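You operate a simulated robot arm through the tools that you are given. There is no shell and no other tool. Be economical: measure what you need, move in short steps, check, and stop when the job is done.

You run a simulated robot arm. Do the job below in one go: nothing can be reset, and whatever is moved stays where it is left.

JOB
Put one of the elbow patterns from the top of the wash bench on the top of the gear table. Take the cloth on the near end of the wooden bench and put it away on the open space on the tree bench. Put the yellow cartridge from the near end of the wooden bench on the shelf of the wash bench and the blue cartridge on top of the thin plate. Put the 30 gap gauge from the bench front between the troughs on the board on the near trough and the 40 gap gauge on the top of the wash bench. Do these in any order. Set down upright: cartridge, gap gauge.

Only the result counts: the job must be done as asked and must still hold three seconds after the hand-in. Knocking over, shifting, dropping, spilling or breaking anything else fails it. Flat cloth is picked up by pressing the open fingertips on it (5 to 10 N) and closing them slowly along it; thin cloth reads only 2 to 8 mm in the jaws.

ROBOT AND FRAMES
A 6-joint arm with a fingered hand on a trunk, on a base that drives. Base frame: it is fixed to the floor where the robot stands at the start and does not move with it; the origin is under the middle of the robot, x ahead of it, y to its left, z up; the surface under the hand at the start is at about z = 850. Units: mm, rad, N and s.
With the tool pointing down near the work surface it reaches from about 320 to 720 mm from the robot's upright axis, wherever it stands. Its first joint turns from -2.007 to 2.007 rad. Places, roughly: board on the near trough [-2700, -2100, 700]; cartridge [500, -2250, 1000]; cloth (7x5x4 cm) [600, -2300, 900]; elbow pattern (7x6x4 cm) [500, 100, 900]; gap gauge [-3000, -2750, 1000]; open space on the tree bench (24x24 cm) [440, 6400, 840]; shelf of the wash bench [600, -800, 300]; thin plate (15x12x4 cm) [600, -2100, 900]; top of the gear table [-600, -3800, 800]; top of the wash bench [600, -100, 800]. Payload 4 kg.
The tool frame sits at the grasp point between the pads (the TCP): z along the fingers, y along the line on which they close. The tips reach 26 mm beyond it. Largest opening 156 mm; the body of the gripper starts 73 mm behind the TCP. The gripper is a hand of 4 fingers: y runs from the thumb to the fingers, the wrist lies at [0, 0, -239] in the tool frame, and closing takes about 1.5 s.
Orientation is that of the tool frame in the base frame, as a unit quaternion [x, y, z, w]. With the fingers straight down and closing along the base's y, the tool's x points along the base's -x, its y along +y and its z along -z.

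CONTROLS
- The arm moves only by the tool drive_tool. Its argument "moves" is a list of rows, each a list of 3 entries, a list of its own where there are three numbers: the shift along the tool's x, y, z in mm, then the turn, a rotation vector about the tool's x, y, z in degrees, then the finger opening in mm, from 0 to 156. In form: [[[x, y, z], [rx, ry, rz], hand], ...]. A call has 1 to 20 rows; each row is the pose to reach, as a shift and turn from the pose commanded when the call began, along the tool's axes at that moment. Rows are played at 5 a second. More than 50 mm and 0.15 rad between two rows, or a gripper value outside its range, and nothing of the call is played. Where a pose cannot be reached the arm comes as near as it can. A force on the tool above 40 N (or 10 N above the force at the start of the call, whichever is more), or a blocked arm, ends the call early, and 0.2 s more pass. The fingers move at their own pace (about 72 mm/s each) and stop on an object; they squeeze with about 27 N. The grip force told is the motor's: it shows also when the fingers shut on nothing. Time passes only in rows, and 0.2 s behind the last, so rows that repeat a pose let the fingers close. The reply holds the time, the measured pose of the TCP, the force on the tool along the base axes, the opening and the grip force, in the units named above and with some noise, with the torque about the TCP (base axes, N m) and any sound that the robot's microphone picked up.
- Cameras (640 x 400 px; columns grow to the right, rows downward): "scene" is now at [7.6, 130, 1649.2]; the picture's right is [-0.31, -0.95, 0.00], its down [-0.79, 0.25, -0.56] and it looks along [0.54, -0.17, -0.83] (base axes); focal length 281 px, centre (320, 200). "wrist" rides on the gripper at [58, -58, -91] in the tool frame; the picture's right is [0.71, 0.71, 0.00], its down [-0.53, 0.53, -0.67] and it looks along [-0.47, 0.47, 0.74] (tool axes); focal length 265 px, centre (320, 200). There is no depth. A picture from a camera that has moved, and an enlarged one, comes with that camera's place and axes in the base frame and with its lens.
- camera(camera): a new picture of that camera. It takes no simulated time.
- move_column(by): slides the trunk up (or, below 0, down) by that many mm; the arm and the scene camera ride with it, the base frame stays. It gives what a move gives, with no picture.
- roll_base(legs): drives the robot by 1 to 6 legs, each [ahead, left, turn to the left] in mm, mm and rad, along the robot's own axes; the way and the turn of a leg run together, so that a leg with both is an arc; at most 1500 mm and 3.142 rad a leg. The arm and the cameras ride along, it lands a little off, and it stops where it bumps. It gives what a move gives.
- preshape(shape): the hand has 4 fingers and takes this shape, open, in about a second: jaw (thumb against the fingers, like two jaws); tri (thumb and two fingers); tip (a fingertip pinch); poke (one finger out to press); point (the index stretched); flat (the hand flat); cup (the hand cupped); fist (a fist). The gripper value then closes the fingers along that shape, each until it touches; the sizes above hold for jaw. It gives what a move gives, with no picture.
- head_to(pan, tilt): turns the head with the scene camera to pan (to the left, within 2.705 rad either way) and tilt (down, from -0.506 to 1.204), counted from straight ahead of the robot. It gives what a move gives.
- close_up(camera, box): a new picture of the part [left, top, right, bottom] of that camera's present view, enlarged. It takes no simulated time.
- hand_in(): hands the job in; it is judged then, once.

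Work in short steps. Places have to be worked out from the pictures, the camera data and where the tool is seen: move nearer, look again, correct. Check each grasp and each placing, and mend what went wrong. You have 186 turns and 148 pictures in all, those below and enlarged ones among them. Open the gripper and draw the arm clear of the work before you hand the job in, unless the task says otherwise; then end with one line.

The tools are called after "Emit:" by a JSON object that holds its "fn" and its "kwargs". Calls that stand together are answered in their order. drive_tool: Moves the arm, as the interface text tells. Its arguments: {"type":"object","properties":{"moves":{"type":"array","items":{"type":"array"}}},"required":["moves"]} The other tools are called the same way: move_column (by) slides the trunk up or down; preshape (shape) gives the hand a shape; roll_base (legs) drives the base; head_to (pan, tilt) turns the head that bears the scene camera; camera (camera) takes a picture; close_up (camera, box) takes an enlarged picture of a part of a camera's view; hand_in () hands the job in.

At the start:

```text
time_s: 0.0
tcp_pos: [529.3, 86.8, 1143.7]
ee_rot: [0.001, 1.0, 0.001, 0.0]
force: [-0.4, -0.2, -0.8]
torque: [0.02, -0.01, -0.03]
width: 155.9
gripper_force: 0.1
shape: jaw
trunk travel left (down, up): [-750.0, 240.0]
robot x, y, heading: [0.0, 0.6, -0.001]
head pan, tilt: [-0.311, 0.974]
```

scene: 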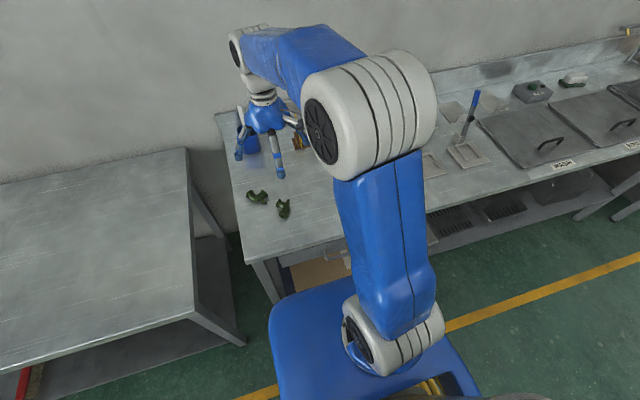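
wrist: 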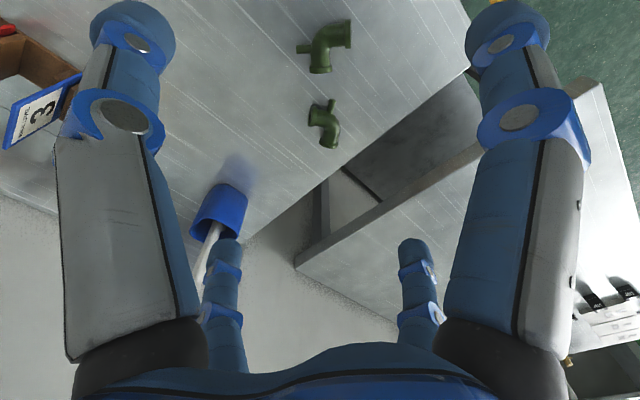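

The two elbow patterns work out at about (518,90) and (592,162). I'll look at them more closely before grasping.

Emit:
{"fn": "close_up", "kwargs": {"camera": "wrist", "box": [260, 0, 400, 160]}}

Emit:
{"fn": "close_up", "kwargs": {"camera": "scene", "box": [220, 100, 380, 260]}}

```text
2.50 times, centred on (330, 80) of wrist
camera zoom: at [472.5, 29.2, 1234.8], right [-0.71, 0.71, 0.0], down [0.53, 0.52, 0.67], along [0.47, 0.47, -0.74], focal length 664 px, centre (295, 500)
```

zoom: 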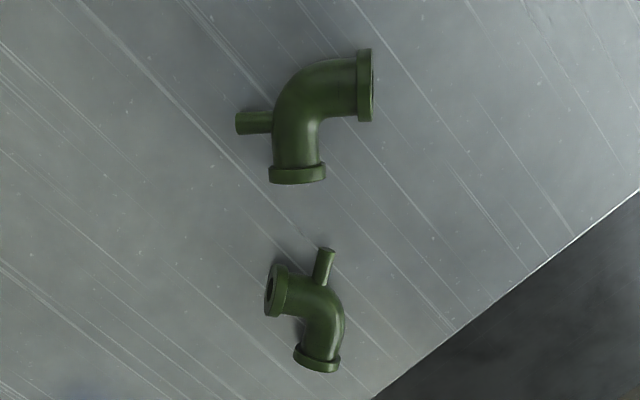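

```text
2.50 times, centred on (300, 180) of scene
camera zoom: at [7.6, 130.0, 1649.2], right [-0.31, -0.95, 0.0], down [-0.79, 0.25, -0.56], along [0.54, -0.17, -0.83], focal length 702 px, centre (370, 250)
```

zoom: 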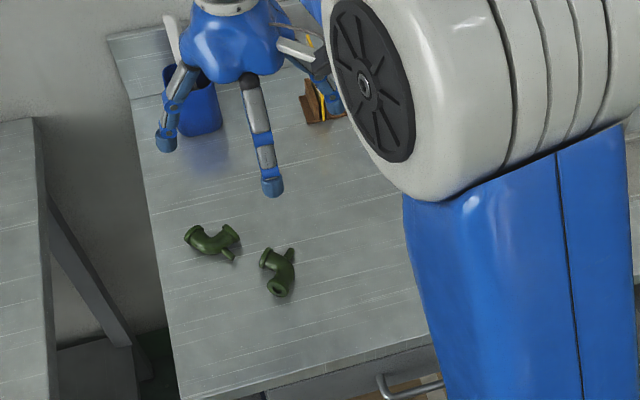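

I'm lowering the hand above the near elbow while turning it -45° about the tool axis, so it can close from the flange face to the stub end. Then I'll look again.

Emit:
{"fn": "drive_tool", "kwargs": {"moves": [[[5, 0, 40], [0, 0, -8], 156], [[10, -2, 80], [0, 0, -16], 156], [[10, -2, 120], [0, 0, -24], 156], [[10, -2, 150], [0, 0, -32], 156], [[10, -2, 160], [0, 0, -40], 156], [[10, -2, 160], [0, 0, -45], 156], [[10, -2, 160], [0, 0, -45], 156]]}}

Emit:
{"fn": "camera", "kwargs": {"camera": "wrist"}}

Emit:
{"fn": "camera", "kwargs": {"camera": "scene"}}

```text
time_s: 1.6
tcp_pos: [519.8, 84.2, 982.6]
ee_rot: [-0.383, 0.924, 0.0, 0.0]
force: [0.0, -0.3, -0.8]
torque: [-0.01, 0.01, -0.02]
width: 155.8
gripper_force: 0.0
shape: jaw
trunk travel left (down, up): [-750.0, 240.0]
robot x, y, heading: [-3.2, -1.1, 0.003]
head pan, tilt: [-0.311, 0.974]
```

```text
143 pictures are left
camera wrist: at [520.0, 3.2, 1075.0], right [-1.0, 0.0, 0.0], down [0.0, 0.74, 0.67], along [0.0, 0.67, -0.74], focal length 265 px, centre (320, 200)
```

wrist: 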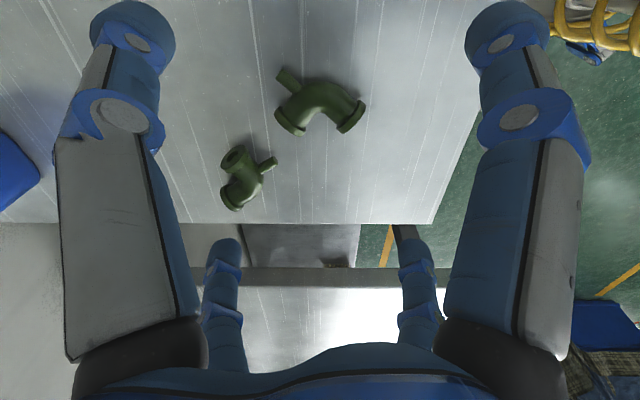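

```text
142 pictures are left
camera scene: at [7.1, 130.1, 1649.1], right [-0.31, -0.95, 0.0], down [-0.79, 0.25, -0.56], along [0.54, -0.17, -0.83], focal length 281 px, centre (320, 200)
```

scene: 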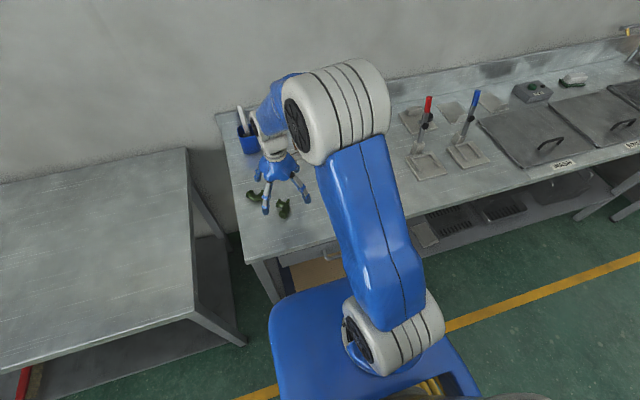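

The fingers look arranged four ways around the palm. I'll close partway in the air, well above the elbow, to see how they really move.

Emit:
{"fn": "drive_tool", "kwargs": {"moves": [[[0, 0, 0], [0, 0, 0], 60], [[0, 0, 0], [0, 0, 0], 60], [[0, 0, 0], [0, 0, 0], 60], [[0, 0, 0], [0, 0, 0], 60], [[0, 0, 0], [0, 0, 0], 60]]}}

Emit:
{"fn": "camera", "kwargs": {"camera": "wrist"}}

Emit:
{"fn": "close_up", "kwargs": {"camera": "scene", "box": [220, 110, 340, 230]}}

```text
time_s: 2.8
tcp_pos: [520.0, 85.4, 981.5]
ee_rot: [-0.382, 0.924, 0.001, 0.0]
force: [-0.6, -0.3, -0.3]
torque: [-0.03, 0.0, 0.0]
width: 60.4
gripper_force: 0.0
shape: jaw
trunk travel left (down, up): [-750.0, 240.0]
robot x, y, heading: [-0.9, 0.5, 0.001]
head pan, tilt: [-0.311, 0.974]
```

```text
141 pictures are left
camera wrist: at [520.0, 3.1, 1075.0], right [-1.0, 0.0, 0.0], down [0.0, 0.74, 0.67], along [0.0, 0.67, -0.74], focal length 265 px, centre (320, 200)
```

wrist: 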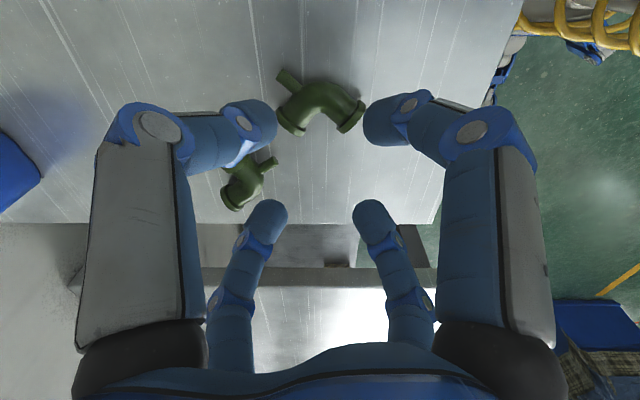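

```text
3.33 times, centred on (280, 170) of scene
camera zoom: at [7.3, 130.1, 1649.1], right [-0.31, -0.95, 0.0], down [-0.79, 0.25, -0.56], along [0.54, -0.17, -0.83], focal length 936 px, centre (453, 300)
```

zoom: 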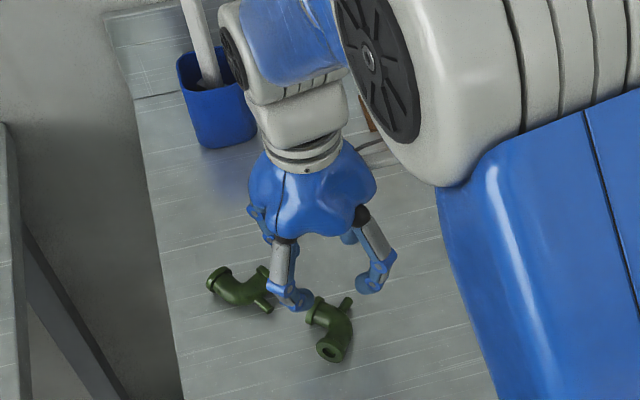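

Now I know: it's a four-jaw chuck with fingers at ±x and ±y of the tool. At 45° this fits the elbow well, with two flange faces, the stub end and the back. I'll descend with the opening at 80 so it clears the second elbow.

Emit:
{"fn": "drive_tool", "kwargs": {"moves": [[[3.5, -2.1, 0], [0, 0, 0], 82], [[3.5, -2.1, 20], [0, 0, 0], 82], [[3.5, -2.1, 40], [0, 0, 0], 82], [[3.5, -2.1, 53], [0, 0, 0], 82], [[3.5, -2.1, 53], [0, 0, 0], 82]]}}

Emit:
{"fn": "camera", "kwargs": {"camera": "wrist"}}

```text
time_s: 4.0
tcp_pos: [517.9, 81.3, 930.8]
ee_rot: [-0.381, 0.924, -0.001, 0.0]
force: [0.5, 0.2, -0.3]
torque: [-0.05, 0.01, 0.0]
width: 81.6
gripper_force: 0.0
shape: jaw
trunk travel left (down, up): [-750.0, 240.0]
robot x, y, heading: [-2.2, 2.7, -0.001]
head pan, tilt: [-0.311, 0.974]
```

```text
139 pictures are left
camera wrist: at [518.8, -0.5, 1022.0], right [-1.0, 0.0, 0.0], down [0.0, 0.74, 0.67], along [0.0, 0.67, -0.74], focal length 265 px, centre (320, 200)
```

wrist: 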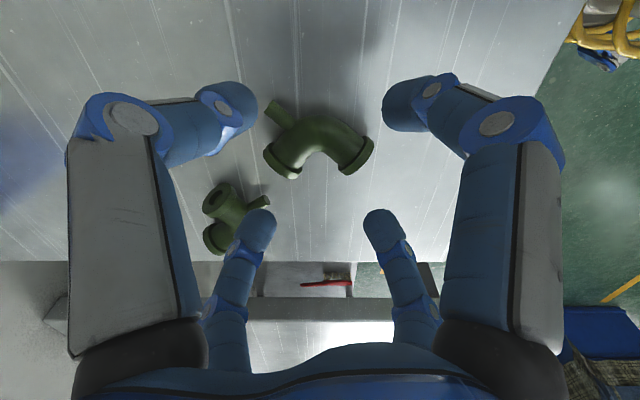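

At 45° one finger would have only millimetres of clearance to elbow 2's stub. Turned back to 0° the fingers go to the outer flange corners (±x), the inner pocket (+y) and the back of the bend (-y), all in free space. I'll rotate back and descend.

Emit:
{"fn": "drive_tool", "kwargs": {"moves": [[[-2, 2, 0], [0, 0, 8], 104], [[-2, 2, 0], [0, 0, 16], 104], [[-2, 2, 0], [0, 0, 24], 104], [[-2, 2, 0], [0, 0, 32], 104], [[-2, 2, 0], [0, 0, 40], 104], [[-2, 2, 0], [0, 0, 45], 104], [[-2, 2, 12], [0, 0, 45], 104], [[-2, 2, 12], [0, 0, 45], 104]]}}

Emit:
{"fn": "camera", "kwargs": {"camera": "wrist"}}

```text
time_s: 5.8
tcp_pos: [517.6, 84.7, 917.8]
ee_rot: [0.002, 1.0, 0.0, 0.0]
force: [0.4, -0.6, -0.6]
torque: [-0.02, -0.02, -0.01]
width: 103.2
gripper_force: 0.1
shape: jaw
trunk travel left (down, up): [-750.0, 240.0]
robot x, y, heading: [4.0, 1.4, 0.003]
head pan, tilt: [-0.311, 0.974]
```

```text
138 pictures are left
camera wrist: at [460.7, 26.1, 1010.0], right [-0.7, 0.71, 0.0], down [0.53, 0.52, 0.67], along [0.47, 0.47, -0.74], focal length 265 px, centre (320, 200)
```

wrist: 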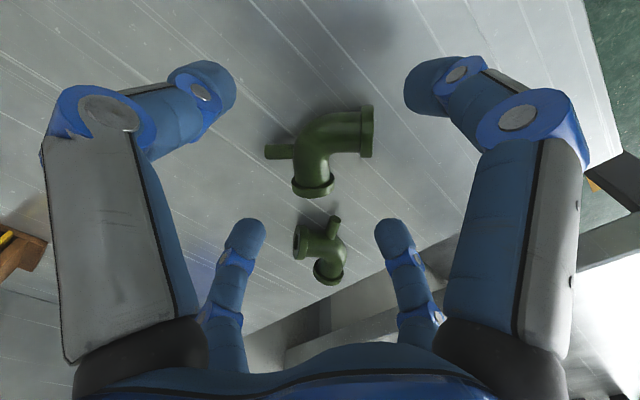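

Everything is clear, so I'm descending to z≈882 and watching the force.

Emit:
{"fn": "drive_tool", "kwargs": {"moves": [[[0, 0, 12], [0, 0, 0], 104], [[0, 0, 24], [0, 0, 0], 104], [[0, 0, 34], [0, 0, 0], 104], [[0, 0, 36], [0, 0, 0], 104]]}}

Emit:
{"fn": "camera", "kwargs": {"camera": "wrist"}}

```text
time_s: 6.8
tcp_pos: [518.5, 83.4, 882.1]
ee_rot: [0.001, 1.0, 0.001, 0.0]
force: [-0.5, 0.4, 0.2]
torque: [0.04, 0.0, -0.05]
width: 103.5
gripper_force: 0.1
shape: jaw
trunk travel left (down, up): [-750.0, 240.0]
robot x, y, heading: [1.7, -0.3, -0.004]
head pan, tilt: [-0.311, 0.974]
```

```text
137 pictures are left
camera wrist: at [460.9, 26.3, 973.7], right [-0.71, 0.71, 0.0], down [0.53, 0.52, 0.67], along [0.47, 0.47, -0.74], focal length 265 px, centre (320, 200)
```

wrist: 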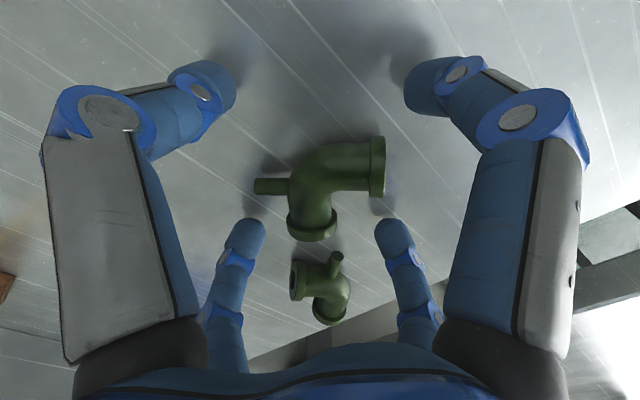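

The object is centred between the fingers (TCP projects to about (320,181)), so I'm closing.

Emit:
{"fn": "drive_tool", "kwargs": {"moves": [[[0, 0, 0], [0, 0, 0], 90], [[0, 0, 0], [0, 0, 0], 75], [[0, 0, 0], [0, 0, 0], 60], [[0, 0, 0], [0, 0, 0], 40], [[0, 0, 0], [0, 0, 0], 20], [[0, 0, 0], [0, 0, 0], 10], [[0, 0, 0], [0, 0, 0], 10], [[0, 0, 0], [0, 0, 0], 10]]}}

Emit:
{"fn": "camera", "kwargs": {"camera": "wrist"}}

```text
time_s: 8.6
tcp_pos: [518.5, 83.2, 881.8]
ee_rot: [0.001, 1.0, 0.0, 0.0]
force: [1.0, 0.2, 3.8]
torque: [0.07, 0.0, -0.01]
width: 14.1
gripper_force: 26.9
shape: jaw
trunk travel left (down, up): [-750.0, 240.0]
robot x, y, heading: [1.1, -1.5, -0.001]
head pan, tilt: [-0.311, 0.974]
```

```text
136 pictures are left
camera wrist: at [461.0, 26.2, 973.5], right [-0.71, 0.71, 0.0], down [0.53, 0.52, 0.67], along [0.47, 0.47, -0.74], focal length 265 px, centre (320, 200)
```

wrist: 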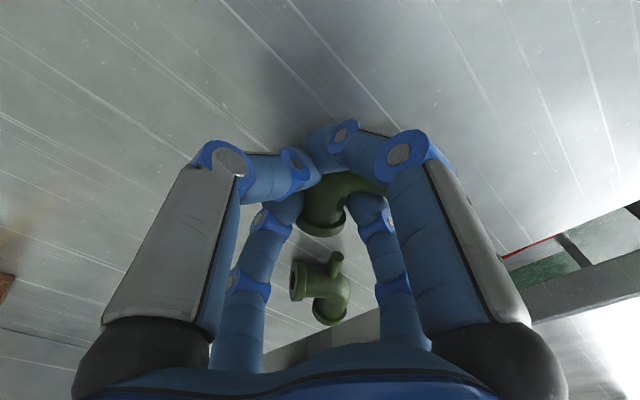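

Something is held at 14 mm with full grip force. I'll lift 30 mm gently and check what is held.

Emit:
{"fn": "drive_tool", "kwargs": {"moves": [[[0, 0, -8], [0, 0, 0], 10], [[0, 0, -16], [0, 0, 0], 10], [[0, 0, -24], [0, 0, 0], 10], [[0, 0, -32], [0, 0, 0], 10], [[0, 0, -32], [0, 0, 0], 10]]}}

Emit:
{"fn": "camera", "kwargs": {"camera": "wrist"}}

Emit:
{"fn": "close_up", "kwargs": {"camera": "scene", "box": [220, 130, 340, 250]}}

```text
time_s: 9.8
tcp_pos: [519.3, 82.6, 913.4]
ee_rot: [0.001, 1.0, 0.001, 0.0]
force: [0.5, 0.2, -0.7]
torque: [0.01, 0.01, -0.02]
width: 14.2
gripper_force: 27.6
shape: jaw
trunk travel left (down, up): [-750.0, 240.0]
robot x, y, heading: [-1.9, -2.6, -0.0]
head pan, tilt: [-0.311, 0.974]
```

```text
135 pictures are left
camera wrist: at [461.5, 26.2, 1005.6], right [-0.71, 0.71, 0.0], down [0.53, 0.52, 0.67], along [0.47, 0.47, -0.74], focal length 265 px, centre (320, 200)
```

wrist: 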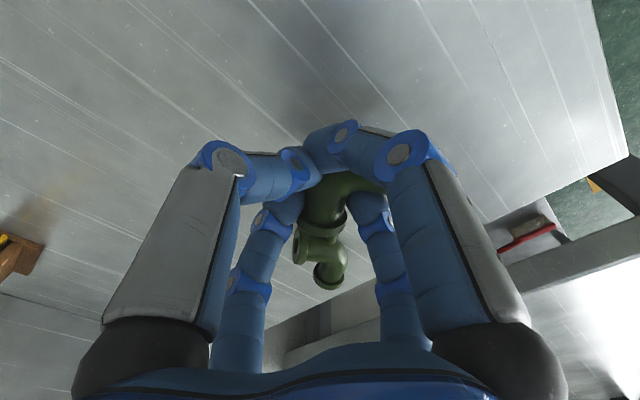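

```text
3.33 times, centred on (280, 190) of scene
camera zoom: at [7.8, 130.2, 1649.1], right [-0.31, -0.95, 0.0], down [-0.79, 0.25, -0.56], along [0.54, -0.17, -0.83], focal length 936 px, centre (453, 233)
```

zoom: 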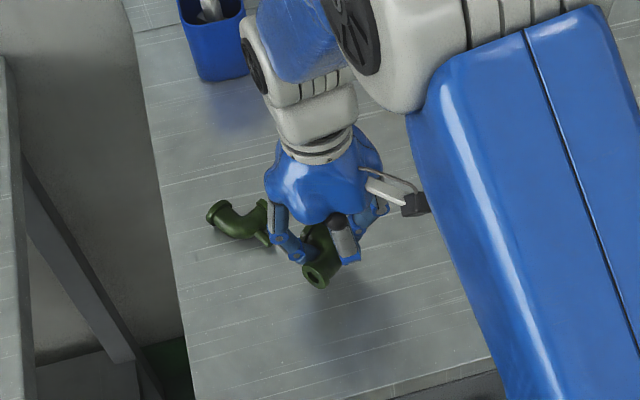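

The elbow is held. I'll raise it and look around with the head to plan the drive.

Emit:
{"fn": "drive_tool", "kwargs": {"moves": [[[0, 0, -45], [0, 0, 0], 10], [[0, 0, -90], [0, 0, 0], 10], [[0, 0, -135], [0, 0, 0], 10], [[0, 0, -180], [0, 0, 0], 10], [[0, 0, -200], [0, 0, 0], 10]]}}

Emit:
{"fn": "head_to", "kwargs": {"pan": -1.2, "tilt": 0.45}}

Emit:
{"fn": "camera", "kwargs": {"camera": "scene"}}

Emit:
{"fn": "head_to", "kwargs": {"pan": -2.3, "tilt": 0.45}}

Emit:
{"fn": "camera", "kwargs": {"camera": "scene"}}

```text
time_s: 11.0
tcp_pos: [519.8, 84.9, 1114.2]
ee_rot: [0.001, 1.0, 0.0, -0.001]
force: [-0.1, 0.4, -1.1]
torque: [0.02, -0.02, -0.02]
width: 14.3
gripper_force: 27.2
shape: jaw
trunk travel left (down, up): [-750.0, 240.0]
robot x, y, heading: [-0.7, 5.1, -0.001]
head pan, tilt: [-0.311, 0.974]
```

```text
time_s: 12.2
tcp_pos: [520.3, 85.4, 1113.8]
ee_rot: [0.002, 1.0, 0.001, 0.0]
force: [-0.7, -0.4, -0.3]
torque: [-0.02, 0.01, -0.02]
width: 14.0
gripper_force: 26.7
shape: jaw
trunk travel left (down, up): [-750.0, 240.0]
robot x, y, heading: [-0.1, 2.2, -0.002]
head pan, tilt: [-1.201, 0.45]
```

```text
133 pictures are left
camera scene: at [-27.2, 66.2, 1692.8], right [-0.93, -0.36, 0.0], down [-0.16, 0.41, -0.9], along [0.33, -0.84, -0.44], focal length 281 px, centre (320, 200)
```

scene: 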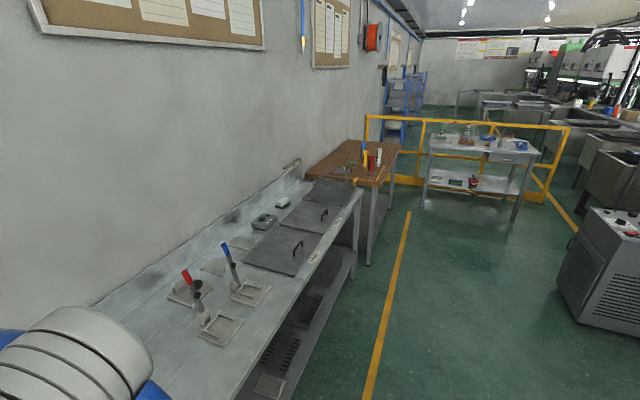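

```text
time_s: 13.5
tcp_pos: [519.0, 84.7, 1113.6]
ee_rot: [0.0, 1.0, 0.0, 0.0]
force: [-0.2, 0.3, -1.3]
torque: [-0.01, -0.02, 0.01]
width: 14.5
gripper_force: 26.9
shape: jaw
trunk travel left (down, up): [-750.0, 240.0]
robot x, y, heading: [0.8, -0.7, 0.002]
head pan, tilt: [-2.3, 0.45]
```

```text
132 pictures are left
camera scene: at [-121.7, 83.2, 1692.9], right [-0.75, 0.67, 0.0], down [0.29, 0.32, -0.9], along [-0.6, -0.67, -0.44], focal length 281 px, centre (320, 200)
```

scene: 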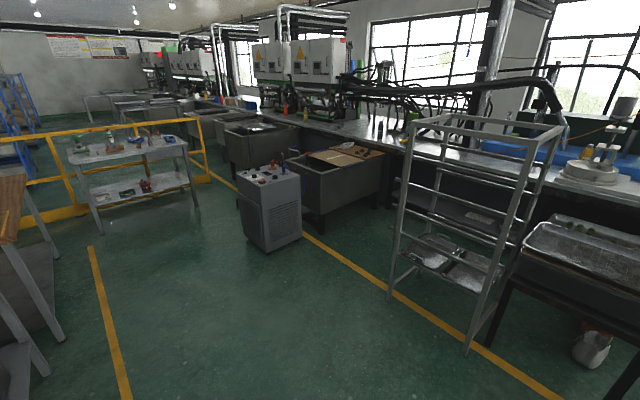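

The gear table is the steel one in front of the yellow rail, with its front edge near y≈-3480 and x from about -1090 to -100. The aisle is free, so I'll back off, turn right and drive toward it.

Emit:
{"fn": "roll_base", "kwargs": {"legs": [[-400, 0, 0], [0, 0, -1.571], [1300, 0, 0], [1200, -100, 0]]}}

Emit:
{"fn": "head_to", "kwargs": {"pan": 0, "tilt": 0.6}}

Emit:
{"fn": "camera", "kwargs": {"camera": "scene"}}

```text
time_s: 60.6
tcp_pos: [-424.7, -3023.0, 1113.2]
ee_rot: [0.708, 0.707, 0.0, 0.0]
force: [-0.2, 0.3, -0.1]
torque: [0.0, -0.04, -0.01]
width: 13.8
gripper_force: 27.1
shape: jaw
trunk travel left (down, up): [-750.0, 240.0]
robot x, y, heading: [-510.4, -2504.6, -1.569]
head pan, tilt: [-2.3, 0.45]
```

```text
time_s: 62.7
tcp_pos: [-426.5, -3024.1, 1114.9]
ee_rot: [0.707, 0.707, 0.0, 0.0]
force: [0.2, -0.4, -0.3]
torque: [0.0, 0.02, 0.0]
width: 13.8
gripper_force: 27.2
shape: jaw
trunk travel left (down, up): [-750.0, 240.0]
robot x, y, heading: [-511.3, -2503.3, -1.571]
head pan, tilt: [0.0, 0.6]
```

```text
131 pictures are left
camera scene: at [-359.6, -2532.2, 1679.3], right [-1.0, 0.0, 0.0], down [0.0, 0.56, -0.83], along [0.0, -0.83, -0.56], focal length 281 px, centre (320, 200)
```

scene: 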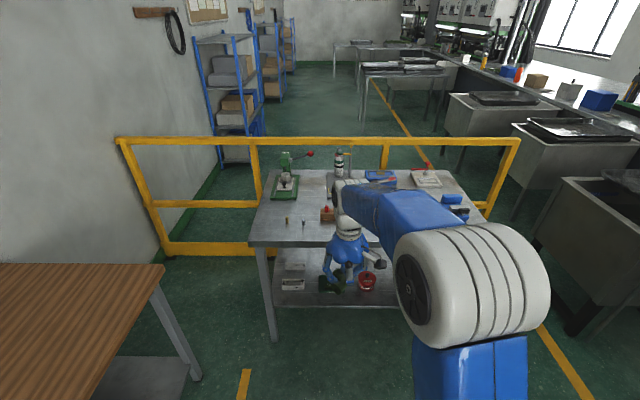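

Table front edge is at y≈-3460. I'll advance 480 mm so the hand hangs over the front strip, then check it with the wrist camera.

Emit:
{"fn": "roll_base", "kwargs": {"legs": [[480, 0, 0]]}}

Emit:
{"fn": "camera", "kwargs": {"camera": "wrist"}}

Emit:
{"fn": "camera", "kwargs": {"camera": "scene"}}

```text
time_s: 69.3
tcp_pos: [-422.8, -3502.2, 1113.2]
ee_rot: [0.707, 0.708, 0.001, -0.001]
force: [-0.3, -0.1, -1.2]
torque: [0.01, 0.01, 0.04]
width: 13.9
gripper_force: 27.0
shape: jaw
trunk travel left (down, up): [-750.0, 240.0]
robot x, y, heading: [-508.1, -2983.3, -1.571]
head pan, tilt: [0.0, 0.6]
```

```text
130 pictures are left
camera wrist: at [-480.2, -3444.5, 1205.3], right [0.71, 0.71, 0.0], down [0.53, -0.53, 0.67], along [0.47, -0.47, -0.74], focal length 265 px, centre (320, 200)
```

wrist: 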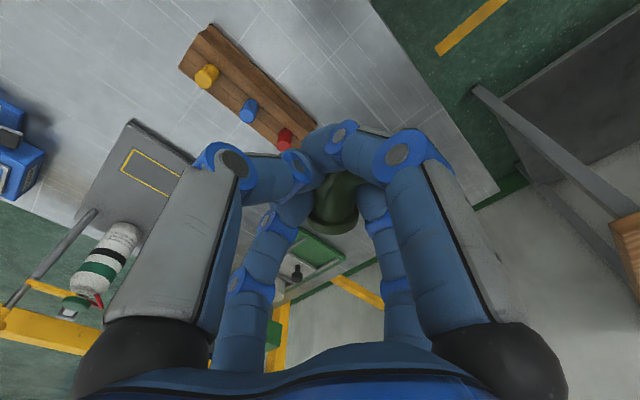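

```text
129 pictures are left
camera scene: at [-358.5, -3011.7, 1679.2], right [-1.0, 0.0, 0.0], down [0.0, 0.57, -0.82], along [0.0, -0.82, -0.57], focal length 281 px, centre (320, 200)
```

scene: 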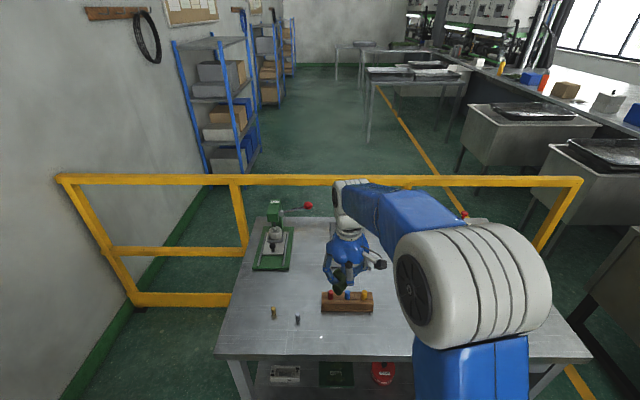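

A block with three pegs sits at x -540..-360, y≈-3620, with small studs to its left. The area around (-720,-3600) looks free. I'll shift right 300 mm and check.

Emit:
{"fn": "roll_base", "kwargs": {"legs": [[0, -300, 0]]}}

Emit:
{"fn": "camera", "kwargs": {"camera": "wrist"}}

Emit:
{"fn": "camera", "kwargs": {"camera": "scene"}}

```text
time_s: 73.7
tcp_pos: [-723.3, -3503.0, 1112.7]
ee_rot: [0.708, 0.707, 0.0, 0.0]
force: [0.9, 0.4, -0.4]
torque: [0.02, -0.04, 0.0]
width: 14.1
gripper_force: 27.3
shape: jaw
trunk travel left (down, up): [-750.0, 240.0]
robot x, y, heading: [-810.5, -2985.3, -1.568]
head pan, tilt: [0.0, 0.6]
```

```text
128 pictures are left
camera wrist: at [-782.1, -3444.9, 1205.3], right [0.71, 0.71, 0.0], down [0.53, -0.53, 0.67], along [0.47, -0.47, -0.74], focal length 265 px, centre (320, 200)
```

wrist: 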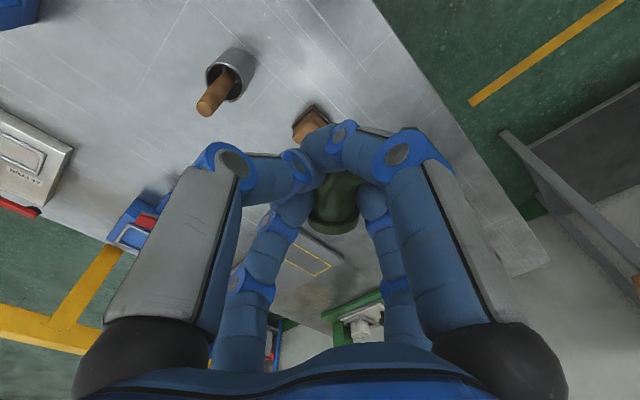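

```text
127 pictures are left
camera scene: at [-660.9, -3012.4, 1679.2], right [-1.0, 0.0, 0.0], down [0.0, 0.57, -0.82], along [0.0, -0.82, -0.57], focal length 281 px, centre (320, 200)
```

scene: 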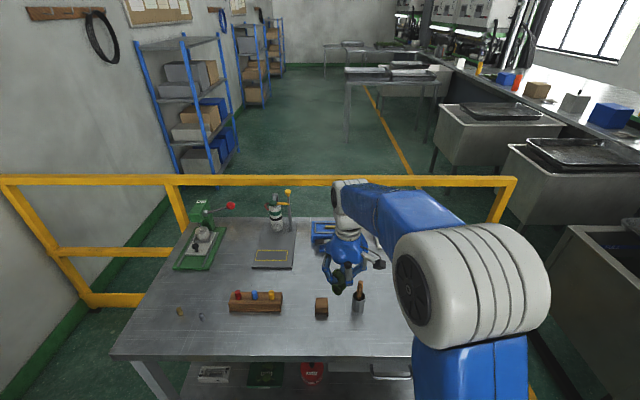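

The free middle area between the peg block and the green gear stand is around (-240,-3730). I'll drive left 483 mm and 100 mm ahead, then extend the arm.

Emit:
{"fn": "roll_base", "kwargs": {"legs": [[0, 483, 0], [100, 0, 0]]}}

Emit:
{"fn": "drive_tool", "kwargs": {"moves": [[[40, 0, 0], [0, 0, 0], 10], [[80, 0, 0], [0, 0, 0], 10], [[115, 0, 0], [0, 0, 0], 10], [[115, 0, 0], [0, 0, 0], 10]]}}

Emit:
{"fn": "camera", "kwargs": {"camera": "wrist"}}

Emit:
{"fn": "camera", "kwargs": {"camera": "scene"}}

```text
time_s: 81.9
tcp_pos: [-239.3, -3600.2, 1113.4]
ee_rot: [0.707, 0.707, 0.0, 0.0]
force: [-0.1, 0.3, -0.6]
torque: [-0.05, 0.0, 0.0]
width: 13.8
gripper_force: 27.8
shape: jaw
trunk travel left (down, up): [-750.0, 240.0]
robot x, y, heading: [-327.4, -3083.2, -1.568]
head pan, tilt: [0.0, 0.6]
```

```text
time_s: 82.9
tcp_pos: [-240.7, -3486.5, 1113.3]
ee_rot: [0.707, 0.707, 0.001, 0.0]
force: [-1.0, -0.3, -0.1]
torque: [0.02, 0.0, 0.0]
width: 13.6
gripper_force: 26.2
shape: jaw
trunk travel left (down, up): [-750.0, 240.0]
robot x, y, heading: [-326.1, -3084.3, -1.572]
head pan, tilt: [0.0, 0.6]
```

```text
126 pictures are left
camera wrist: at [-298.6, -3429.0, 1205.0], right [0.71, 0.71, 0.0], down [0.53, -0.53, 0.67], along [0.47, -0.47, -0.74], focal length 265 px, centre (320, 200)
```

wrist: 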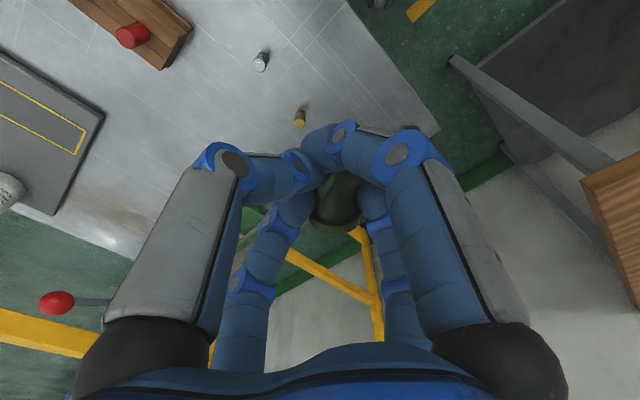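

```text
125 pictures are left
camera scene: at [-177.7, -3115.8, 1679.2], right [-1.0, 0.0, 0.0], down [0.0, 0.57, -0.82], along [0.0, -0.82, -0.57], focal length 281 px, centre (320, 200)
```

scene: 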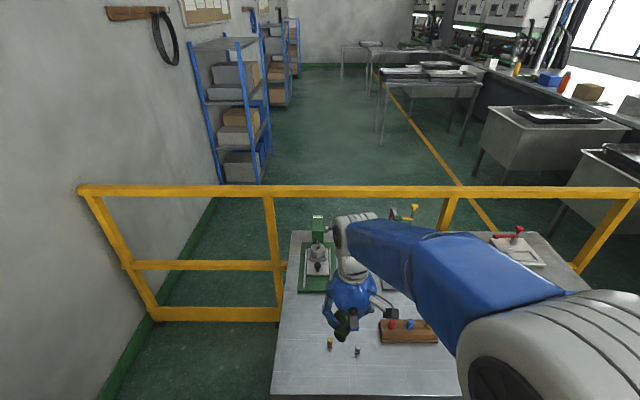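

With the table at z≈800, the green stand's front is at y≈-3781 and the studs are near y -3570, so the best open spot is (-260,-3685). I'll go there high, then lower to TCP ≈ 870.

Emit:
{"fn": "drive_tool", "kwargs": {"moves": [[[-50, -5, 0], [0, 0, 0], 10], [[-100, -10, 0], [0, 0, 0], 10], [[-150, -15, 0], [0, 0, 0], 10], [[-199, -19, 0], [0, 0, 0], 10], [[-199, -19, 45], [0, 0, 0], 10], [[-199, -19, 90], [0, 0, 0], 10], [[-199, -19, 135], [0, 0, 0], 10], [[-199, -19, 180], [0, 0, 0], 10], [[-199, -19, 215], [0, 0, 0], 10], [[-199, -19, 235], [0, 0, 0], 10], [[-199, -19, 235], [0, 0, 0], 10]]}}

Emit:
{"fn": "camera", "kwargs": {"camera": "wrist"}}

Emit:
{"fn": "close_up", "kwargs": {"camera": "scene", "box": [240, 210, 480, 390]}}

```text
refused: row 1 steps farther than a row can; nothing moved
```

```text
124 pictures are left
camera wrist: at [-298.6, -3429.0, 1205.0], right [0.71, 0.71, 0.0], down [0.53, -0.53, 0.67], along [0.47, -0.47, -0.74], focal length 265 px, centre (320, 200)
```

wrist: 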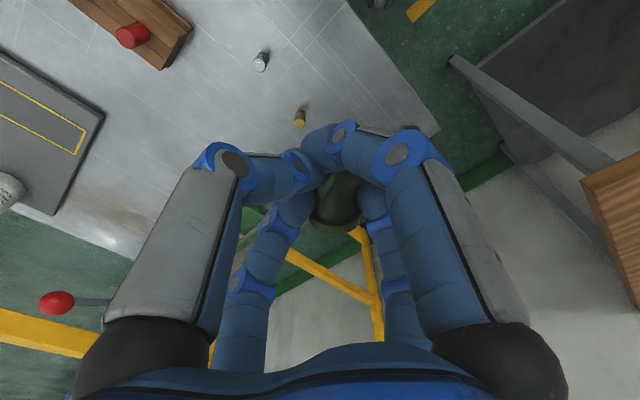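

```text
2.22 times, centred on (360, 300) of scene
camera zoom: at [-177.7, -3115.8, 1679.2], right [-1.0, 0.0, 0.0], down [0.0, 0.57, -0.82], along [0.0, -0.82, -0.57], focal length 624 px, centre (231, -22)
```

zoom: 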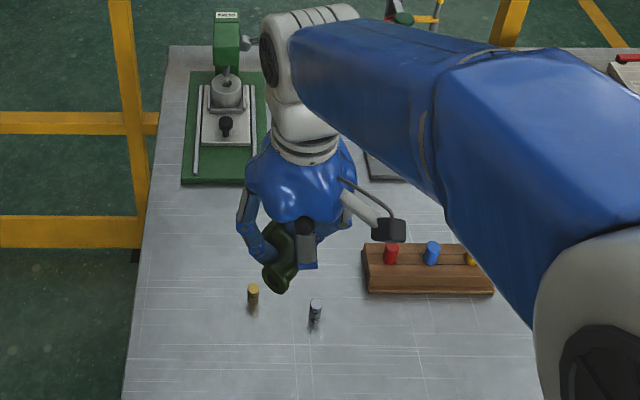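

The first step was just over the 50 mm limit, so I'm using smaller steps.

Emit:
{"fn": "drive_tool", "kwargs": {"moves": [[[-45, -5, 0], [0, 0, 0], 10], [[-90, -10, 0], [0, 0, 0], 10], [[-135, -15, 0], [0, 0, 0], 10], [[-175, -19, 0], [0, 0, 0], 10], [[-199, -19, 0], [0, 0, 0], 10], [[-199, -19, 45], [0, 0, 0], 10], [[-199, -19, 90], [0, 0, 0], 10], [[-199, -19, 135], [0, 0, 0], 10], [[-199, -19, 180], [0, 0, 0], 10], [[-199, -19, 215], [0, 0, 0], 10], [[-199, -19, 235], [0, 0, 0], 10], [[-199, -19, 235], [0, 0, 0], 10]]}}

Emit:
{"fn": "camera", "kwargs": {"camera": "wrist"}}

Emit:
{"fn": "close_up", "kwargs": {"camera": "scene", "box": [240, 210, 480, 390]}}

```text
time_s: 85.5
tcp_pos: [-258.8, -3685.2, 880.5]
ee_rot: [0.707, 0.707, -0.002, 0.002]
force: [-0.2, -1.4, 15.4]
torque: [0.1, -0.14, 0.0]
width: 13.9
gripper_force: 26.7
shape: jaw
trunk travel left (down, up): [-750.0, 240.0]
robot x, y, heading: [-325.6, -3086.2, -1.566]
head pan, tilt: [0.0, 0.6]
```

```text
122 pictures are left
camera wrist: at [-317.4, -3626.5, 972.5], right [0.71, 0.71, 0.0], down [0.53, -0.52, 0.67], along [0.47, -0.48, -0.74], focal length 265 px, centre (320, 200)
```

wrist: 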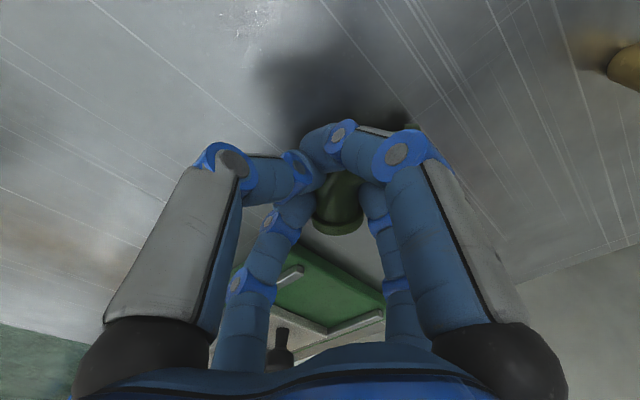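

```text
2.22 times, centred on (360, 300) of scene
camera zoom: at [-178.1, -3111.2, 1679.6], right [-1.0, 0.0, 0.0], down [0.0, 0.56, -0.83], along [0.0, -0.83, -0.56], focal length 624 px, centre (231, -22)
```

zoom: 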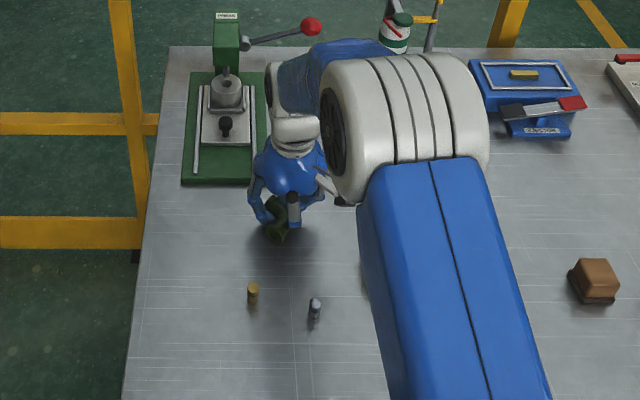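

Force +15 N at z=880 means the elbow already rests on the table top (z≈850, same as the bench). I'll open moderately in place and raise straight up.

Emit:
{"fn": "drive_tool", "kwargs": {"moves": [[[0, 0, -2], [0, 0, 0], 30], [[0, 0, -2], [0, 0, 0], 50], [[0, 0, -2], [0, 0, 0], 60], [[0, 0, -2], [0, 0, 0], 60], [[0, 0, -20], [0, 0, 0], 60], [[0, 0, -40], [0, 0, 0], 60], [[0, 0, -80], [0, 0, 0], 60], [[0, 0, -120], [0, 0, 0], 60], [[0, 0, -160], [0, 0, 0], 60], [[0, 0, -200], [0, 0, 0], 60], [[0, 0, -235], [0, 0, 0], 60]]}}

Emit:
{"fn": "camera", "kwargs": {"camera": "wrist"}}

Emit:
{"fn": "close_up", "kwargs": {"camera": "scene", "box": [240, 210, 480, 390]}}

```text
time_s: 87.9
tcp_pos: [-261.5, -3683.5, 1115.2]
ee_rot: [0.707, 0.708, 0.0, 0.0]
force: [0.1, -0.2, 0.5]
torque: [0.01, 0.02, 0.02]
width: 59.6
gripper_force: 0.0
shape: jaw
trunk travel left (down, up): [-750.0, 240.0]
robot x, y, heading: [-328.5, -3082.8, -1.57]
head pan, tilt: [0.0, 0.6]
```

```text
120 pictures are left
camera wrist: at [-318.2, -3625.6, 1206.9], right [0.71, 0.71, 0.0], down [0.53, -0.53, 0.67], along [0.47, -0.47, -0.74], focal length 265 px, centre (320, 200)
```

wrist: 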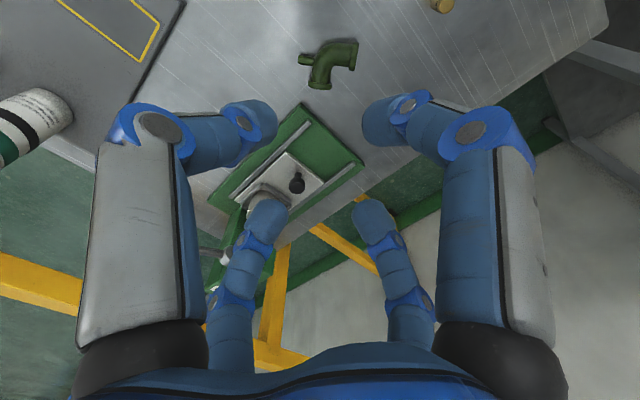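

```text
2.22 times, centred on (360, 300) of scene
camera zoom: at [-178.0, -3112.2, 1679.3], right [-1.0, 0.0, 0.0], down [0.0, 0.56, -0.83], along [0.0, -0.83, -0.56], focal length 624 px, centre (231, -22)
```

zoom: 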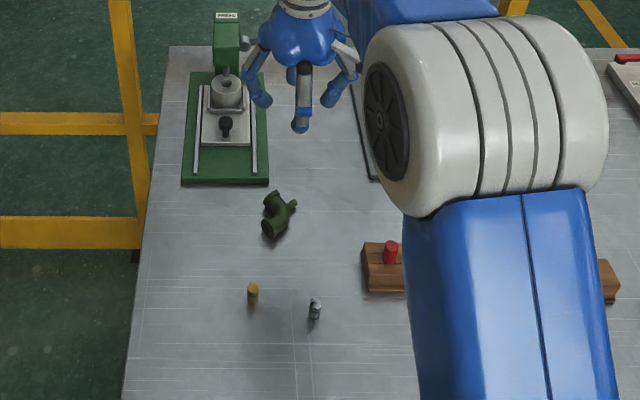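

The elbow is standing free on the gear table. Now I'll retract the arm, back off, turn toward -x and look at the trough area.

Emit:
{"fn": "drive_tool", "kwargs": {"moves": [[[45, 0, 0], [0, 0, 0], 60], [[90, 0, 0], [0, 0, 0], 60], [[135, 0, 0], [0, 0, 0], 60], [[170, 0, 0], [0, 0, 0], 60]]}}

Emit:
{"fn": "roll_base", "kwargs": {"legs": [[-250, 0, 0], [0, 0, -1.571]]}}

Emit:
{"fn": "head_to", "kwargs": {"pan": 0.15, "tilt": 0.4}}

Emit:
{"fn": "camera", "kwargs": {"camera": "scene"}}

```text
time_s: 88.9
tcp_pos: [-260.2, -3515.1, 1113.8]
ee_rot: [0.707, 0.708, -0.001, 0.001]
force: [0.1, 0.5, 0.1]
torque: [-0.01, 0.0, 0.0]
width: 59.8
gripper_force: 0.0
shape: jaw
trunk travel left (down, up): [-750.0, 240.0]
robot x, y, heading: [-327.5, -3085.4, -1.57]
head pan, tilt: [0.0, 0.6]
```

```text
time_s: 102.6
tcp_pos: [-758.1, -2905.0, 1114.6]
ee_rot: [1.0, 0.0, 0.0, 0.0]
force: [0.2, -0.1, 0.2]
torque: [0.0, 0.01, -0.01]
width: 59.8
gripper_force: 0.1
shape: jaw
trunk travel left (down, up): [-750.0, 240.0]
robot x, y, heading: [-325.7, -2835.2, -3.143]
head pan, tilt: [0.0, 0.6]
```

```text
time_s: 103.3
tcp_pos: [-758.0, -2904.3, 1113.8]
ee_rot: [1.0, 0.001, 0.001, 0.0]
force: [-0.2, -0.3, 0.6]
torque: [-0.01, 0.0, 0.01]
width: 59.8
gripper_force: 0.1
shape: jaw
trunk travel left (down, up): [-750.0, 240.0]
robot x, y, heading: [-329.1, -2834.7, -3.142]
head pan, tilt: [0.15, 0.4]
```

```text
118 pictures are left
camera scene: at [-360.5, -2999.5, 1697.5], right [-0.15, 0.99, 0.0], down [0.39, 0.06, -0.92], along [-0.91, -0.14, -0.39], focal length 281 px, centre (320, 200)
```

scene: 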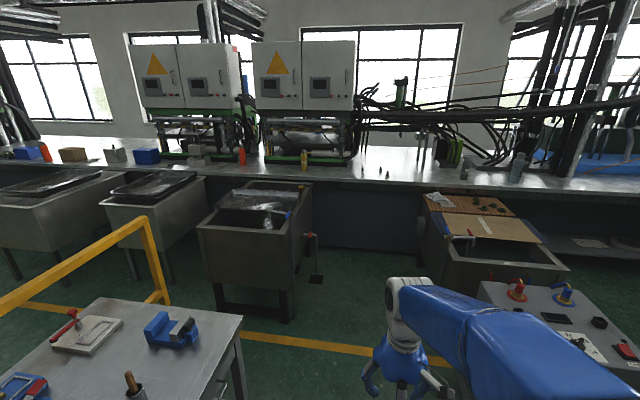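

I can see the two gap gauges on the bench front near (-3010,-2750) and (-3020,-2985), in the gap between the troughs (y -3450..-2380). I'll drive down the middle of the passage.

Emit:
{"fn": "roll_base", "kwargs": {"legs": [[0, 80, 0], [1400, 0, 0]]}}

Emit:
{"fn": "head_to", "kwargs": {"pan": 0.0, "tilt": 0.5}}

Emit:
{"fn": "camera", "kwargs": {"camera": "scene"}}

```text
time_s: 122.5
tcp_pos: [-2153.2, -2996.0, 1114.0]
ee_rot: [1.0, 0.003, 0.0, 0.0]
force: [0.2, -0.1, 0.4]
torque: [-0.02, 0.01, 0.01]
width: 59.5
gripper_force: 0.0
shape: jaw
trunk travel left (down, up): [-750.0, 240.0]
robot x, y, heading: [-1723.3, -2921.3, -3.135]
head pan, tilt: [0.15, 0.4]
```

```text
time_s: 123.2
tcp_pos: [-2153.4, -2995.3, 1114.0]
ee_rot: [1.0, 0.004, 0.0, 0.0]
force: [-0.6, 0.4, 0.2]
torque: [0.03, -0.01, 0.0]
width: 59.7
gripper_force: 0.0
shape: jaw
trunk travel left (down, up): [-750.0, 240.0]
robot x, y, heading: [-1728.1, -2922.5, -3.138]
head pan, tilt: [0.0, 0.499]
```

```text
117 pictures are left
camera scene: at [-1754.2, -3074.1, 1688.4], right [-0.01, 1.0, 0.0], down [0.48, 0.0, -0.88], along [-0.88, -0.01, -0.48], focal length 281 px, centre (320, 200)
```

scene: 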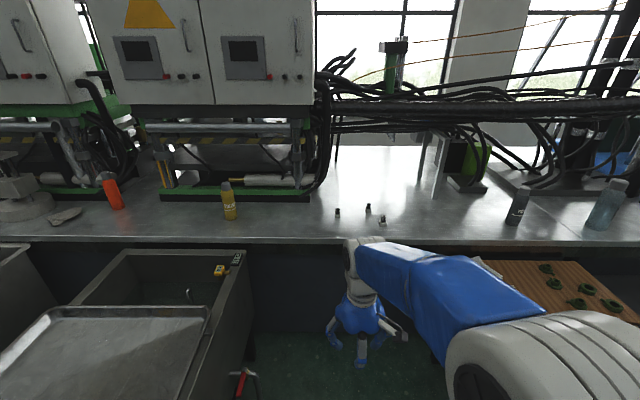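

Three small gauges are visible. I'll zoom in to read them.

Emit:
{"fn": "close_up", "kwargs": {"camera": "scene", "box": [310, 185, 420, 245]}}

Emit:
{"fn": "close_up", "kwargs": {"camera": "scene", "box": [440, 230, 640, 340]}}

```text
5.82 times, centred on (365, 215) of scene
camera zoom: at [-1754.2, -3074.1, 1688.4], right [-0.01, 1.0, 0.0], down [0.48, 0.0, -0.88], along [-0.88, -0.01, -0.48], focal length 1633 px, centre (58, 113)
```

zoom: 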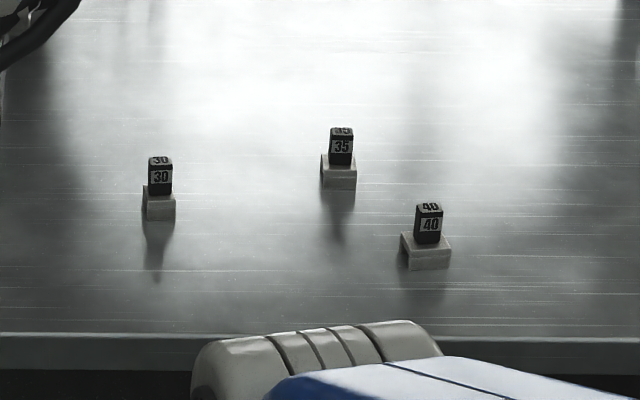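

```text
3.20 times, centred on (540, 285) of scene
camera zoom: at [-1754.2, -3074.1, 1688.4], right [-0.01, 1.0, 0.0], down [0.48, 0.0, -0.88], along [-0.88, -0.01, -0.48], focal length 898 px, centre (-384, -72)
```

zoom: 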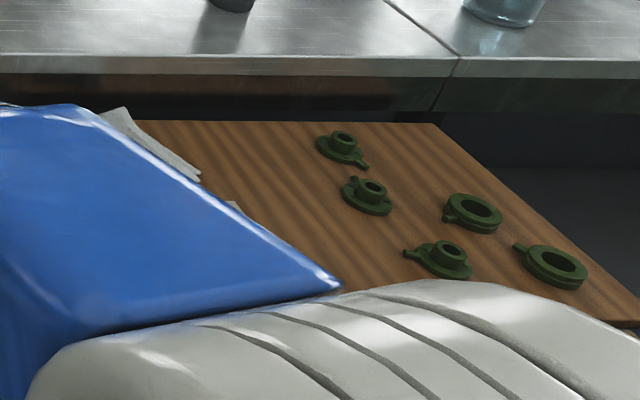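

The 30 is at about (-3000,-2985), the 35 in the middle and the 40 near (-2980,-2760), with the bench top around z≈920. I'll drive closer by 640 mm.

Emit:
{"fn": "roll_base", "kwargs": {"legs": [[640, 0, 0]]}}

Emit:
{"fn": "camera", "kwargs": {"camera": "wrist"}}

Emit:
{"fn": "head_to", "kwargs": {"pan": 0.0, "tilt": 0.8}}

Emit:
{"fn": "camera", "kwargs": {"camera": "scene"}}

```text
time_s: 131.8
tcp_pos: [-2793.7, -2993.2, 1114.1]
ee_rot: [1.0, 0.0, 0.0, -0.001]
force: [0.7, 0.0, -0.1]
torque: [0.01, -0.03, -0.02]
width: 59.8
gripper_force: 0.1
shape: jaw
trunk travel left (down, up): [-750.0, 240.0]
robot x, y, heading: [-2365.3, -2929.1, 3.14]
head pan, tilt: [0.0, 0.499]
```

```text
114 pictures are left
camera wrist: at [-2735.6, -2935.6, 1205.7], right [0.71, -0.71, 0.0], down [-0.53, -0.52, 0.67], along [-0.47, -0.47, -0.74], focal length 265 px, centre (320, 200)
```

wrist: 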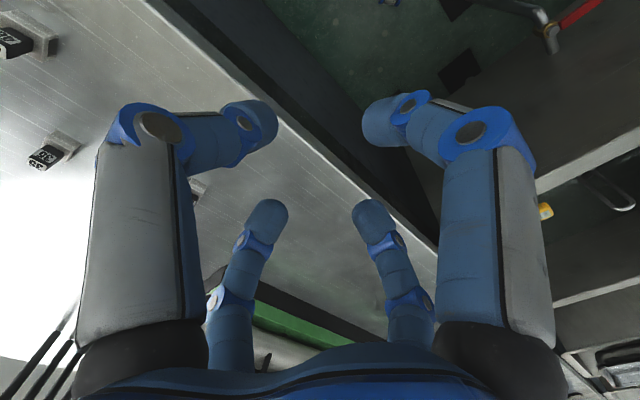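

```text
time_s: 132.6
tcp_pos: [-2793.5, -2993.1, 1113.9]
ee_rot: [1.0, -0.001, 0.0, 0.0]
force: [-0.1, -0.2, 0.0]
torque: [0.02, 0.02, -0.06]
width: 59.9
gripper_force: 0.0
shape: jaw
trunk travel left (down, up): [-750.0, 240.0]
robot x, y, heading: [-2364.8, -2924.7, 3.14]
head pan, tilt: [0.0, 0.799]
```

```text
113 pictures are left
camera scene: at [-2385.2, -3075.9, 1662.5], right [0.0, 1.0, 0.0], down [0.72, 0.0, -0.7], along [-0.7, 0.0, -0.72], focal length 281 px, centre (320, 200)
```

scene: 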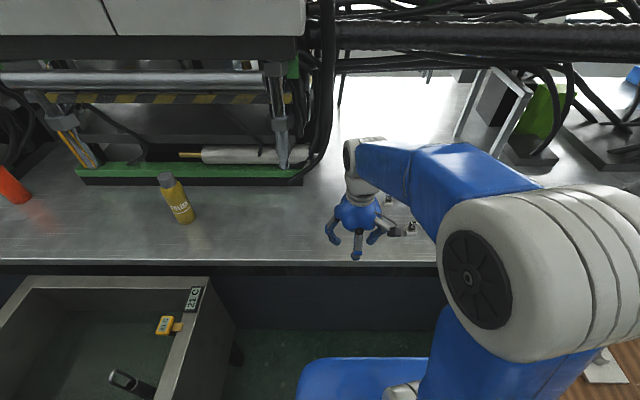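

Triangulated: the bench top is again z≈850. The 30 is near (-3105,-2992), the 40 at (-3018,-2750), the 35 at (-3177,-2805). I'll move 110 mm closer and bring the hand over the 30 at a safe height.

Emit:
{"fn": "roll_base", "kwargs": {"legs": [[110, 0, 0]]}}

Emit:
{"fn": "drive_tool", "kwargs": {"moves": [[[-40, 0, 0], [0, 0, 0], 70], [[-80, 0, 15], [0, 0, 0], 70], [[-120, 0, 30], [0, 0, 0], 70], [[-140, 0, 50], [0, 0, 0], 70], [[-140, 0, 50], [0, 0, 0], 70]]}}

Emit:
{"fn": "camera", "kwargs": {"camera": "wrist"}}

Emit:
{"fn": "close_up", "kwargs": {"camera": "scene", "box": [280, 120, 480, 260]}}

```text
time_s: 134.6
tcp_pos: [-2904.0, -2994.0, 1113.3]
ee_rot: [1.0, -0.002, 0.0, 0.001]
force: [-0.4, -0.7, 0.3]
torque: [-0.04, -0.04, -0.01]
width: 59.7
gripper_force: 0.1
shape: jaw
trunk travel left (down, up): [-750.0, 240.0]
robot x, y, heading: [-2475.8, -2927.1, -3.145]
head pan, tilt: [0.0, 0.799]
```

```text
time_s: 135.8
tcp_pos: [-3042.8, -2993.7, 1065.2]
ee_rot: [1.0, -0.001, -0.001, 0.001]
force: [-0.4, 0.0, 0.1]
torque: [0.02, 0.0, 0.02]
width: 69.8
gripper_force: 0.0
shape: jaw
trunk travel left (down, up): [-750.0, 240.0]
robot x, y, heading: [-2477.4, -2925.7, -3.142]
head pan, tilt: [0.0, 0.799]
```

```text
112 pictures are left
camera wrist: at [-2983.0, -2935.6, 1156.7], right [0.71, -0.71, 0.0], down [-0.53, -0.53, 0.67], along [-0.47, -0.47, -0.74], focal length 265 px, centre (320, 200)
```

wrist: 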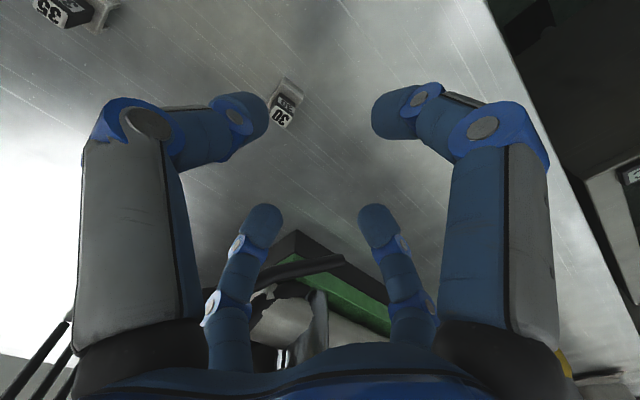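

```text
2.86 times, centred on (380, 190) of scene
camera zoom: at [-2495.1, -3076.0, 1662.5], right [0.0, 1.0, 0.0], down [0.72, 0.0, -0.7], along [-0.7, 0.0, -0.72], focal length 802 px, centre (149, 229)
```

zoom: 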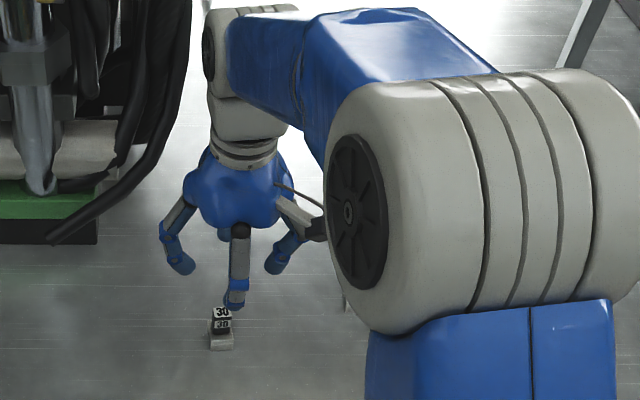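

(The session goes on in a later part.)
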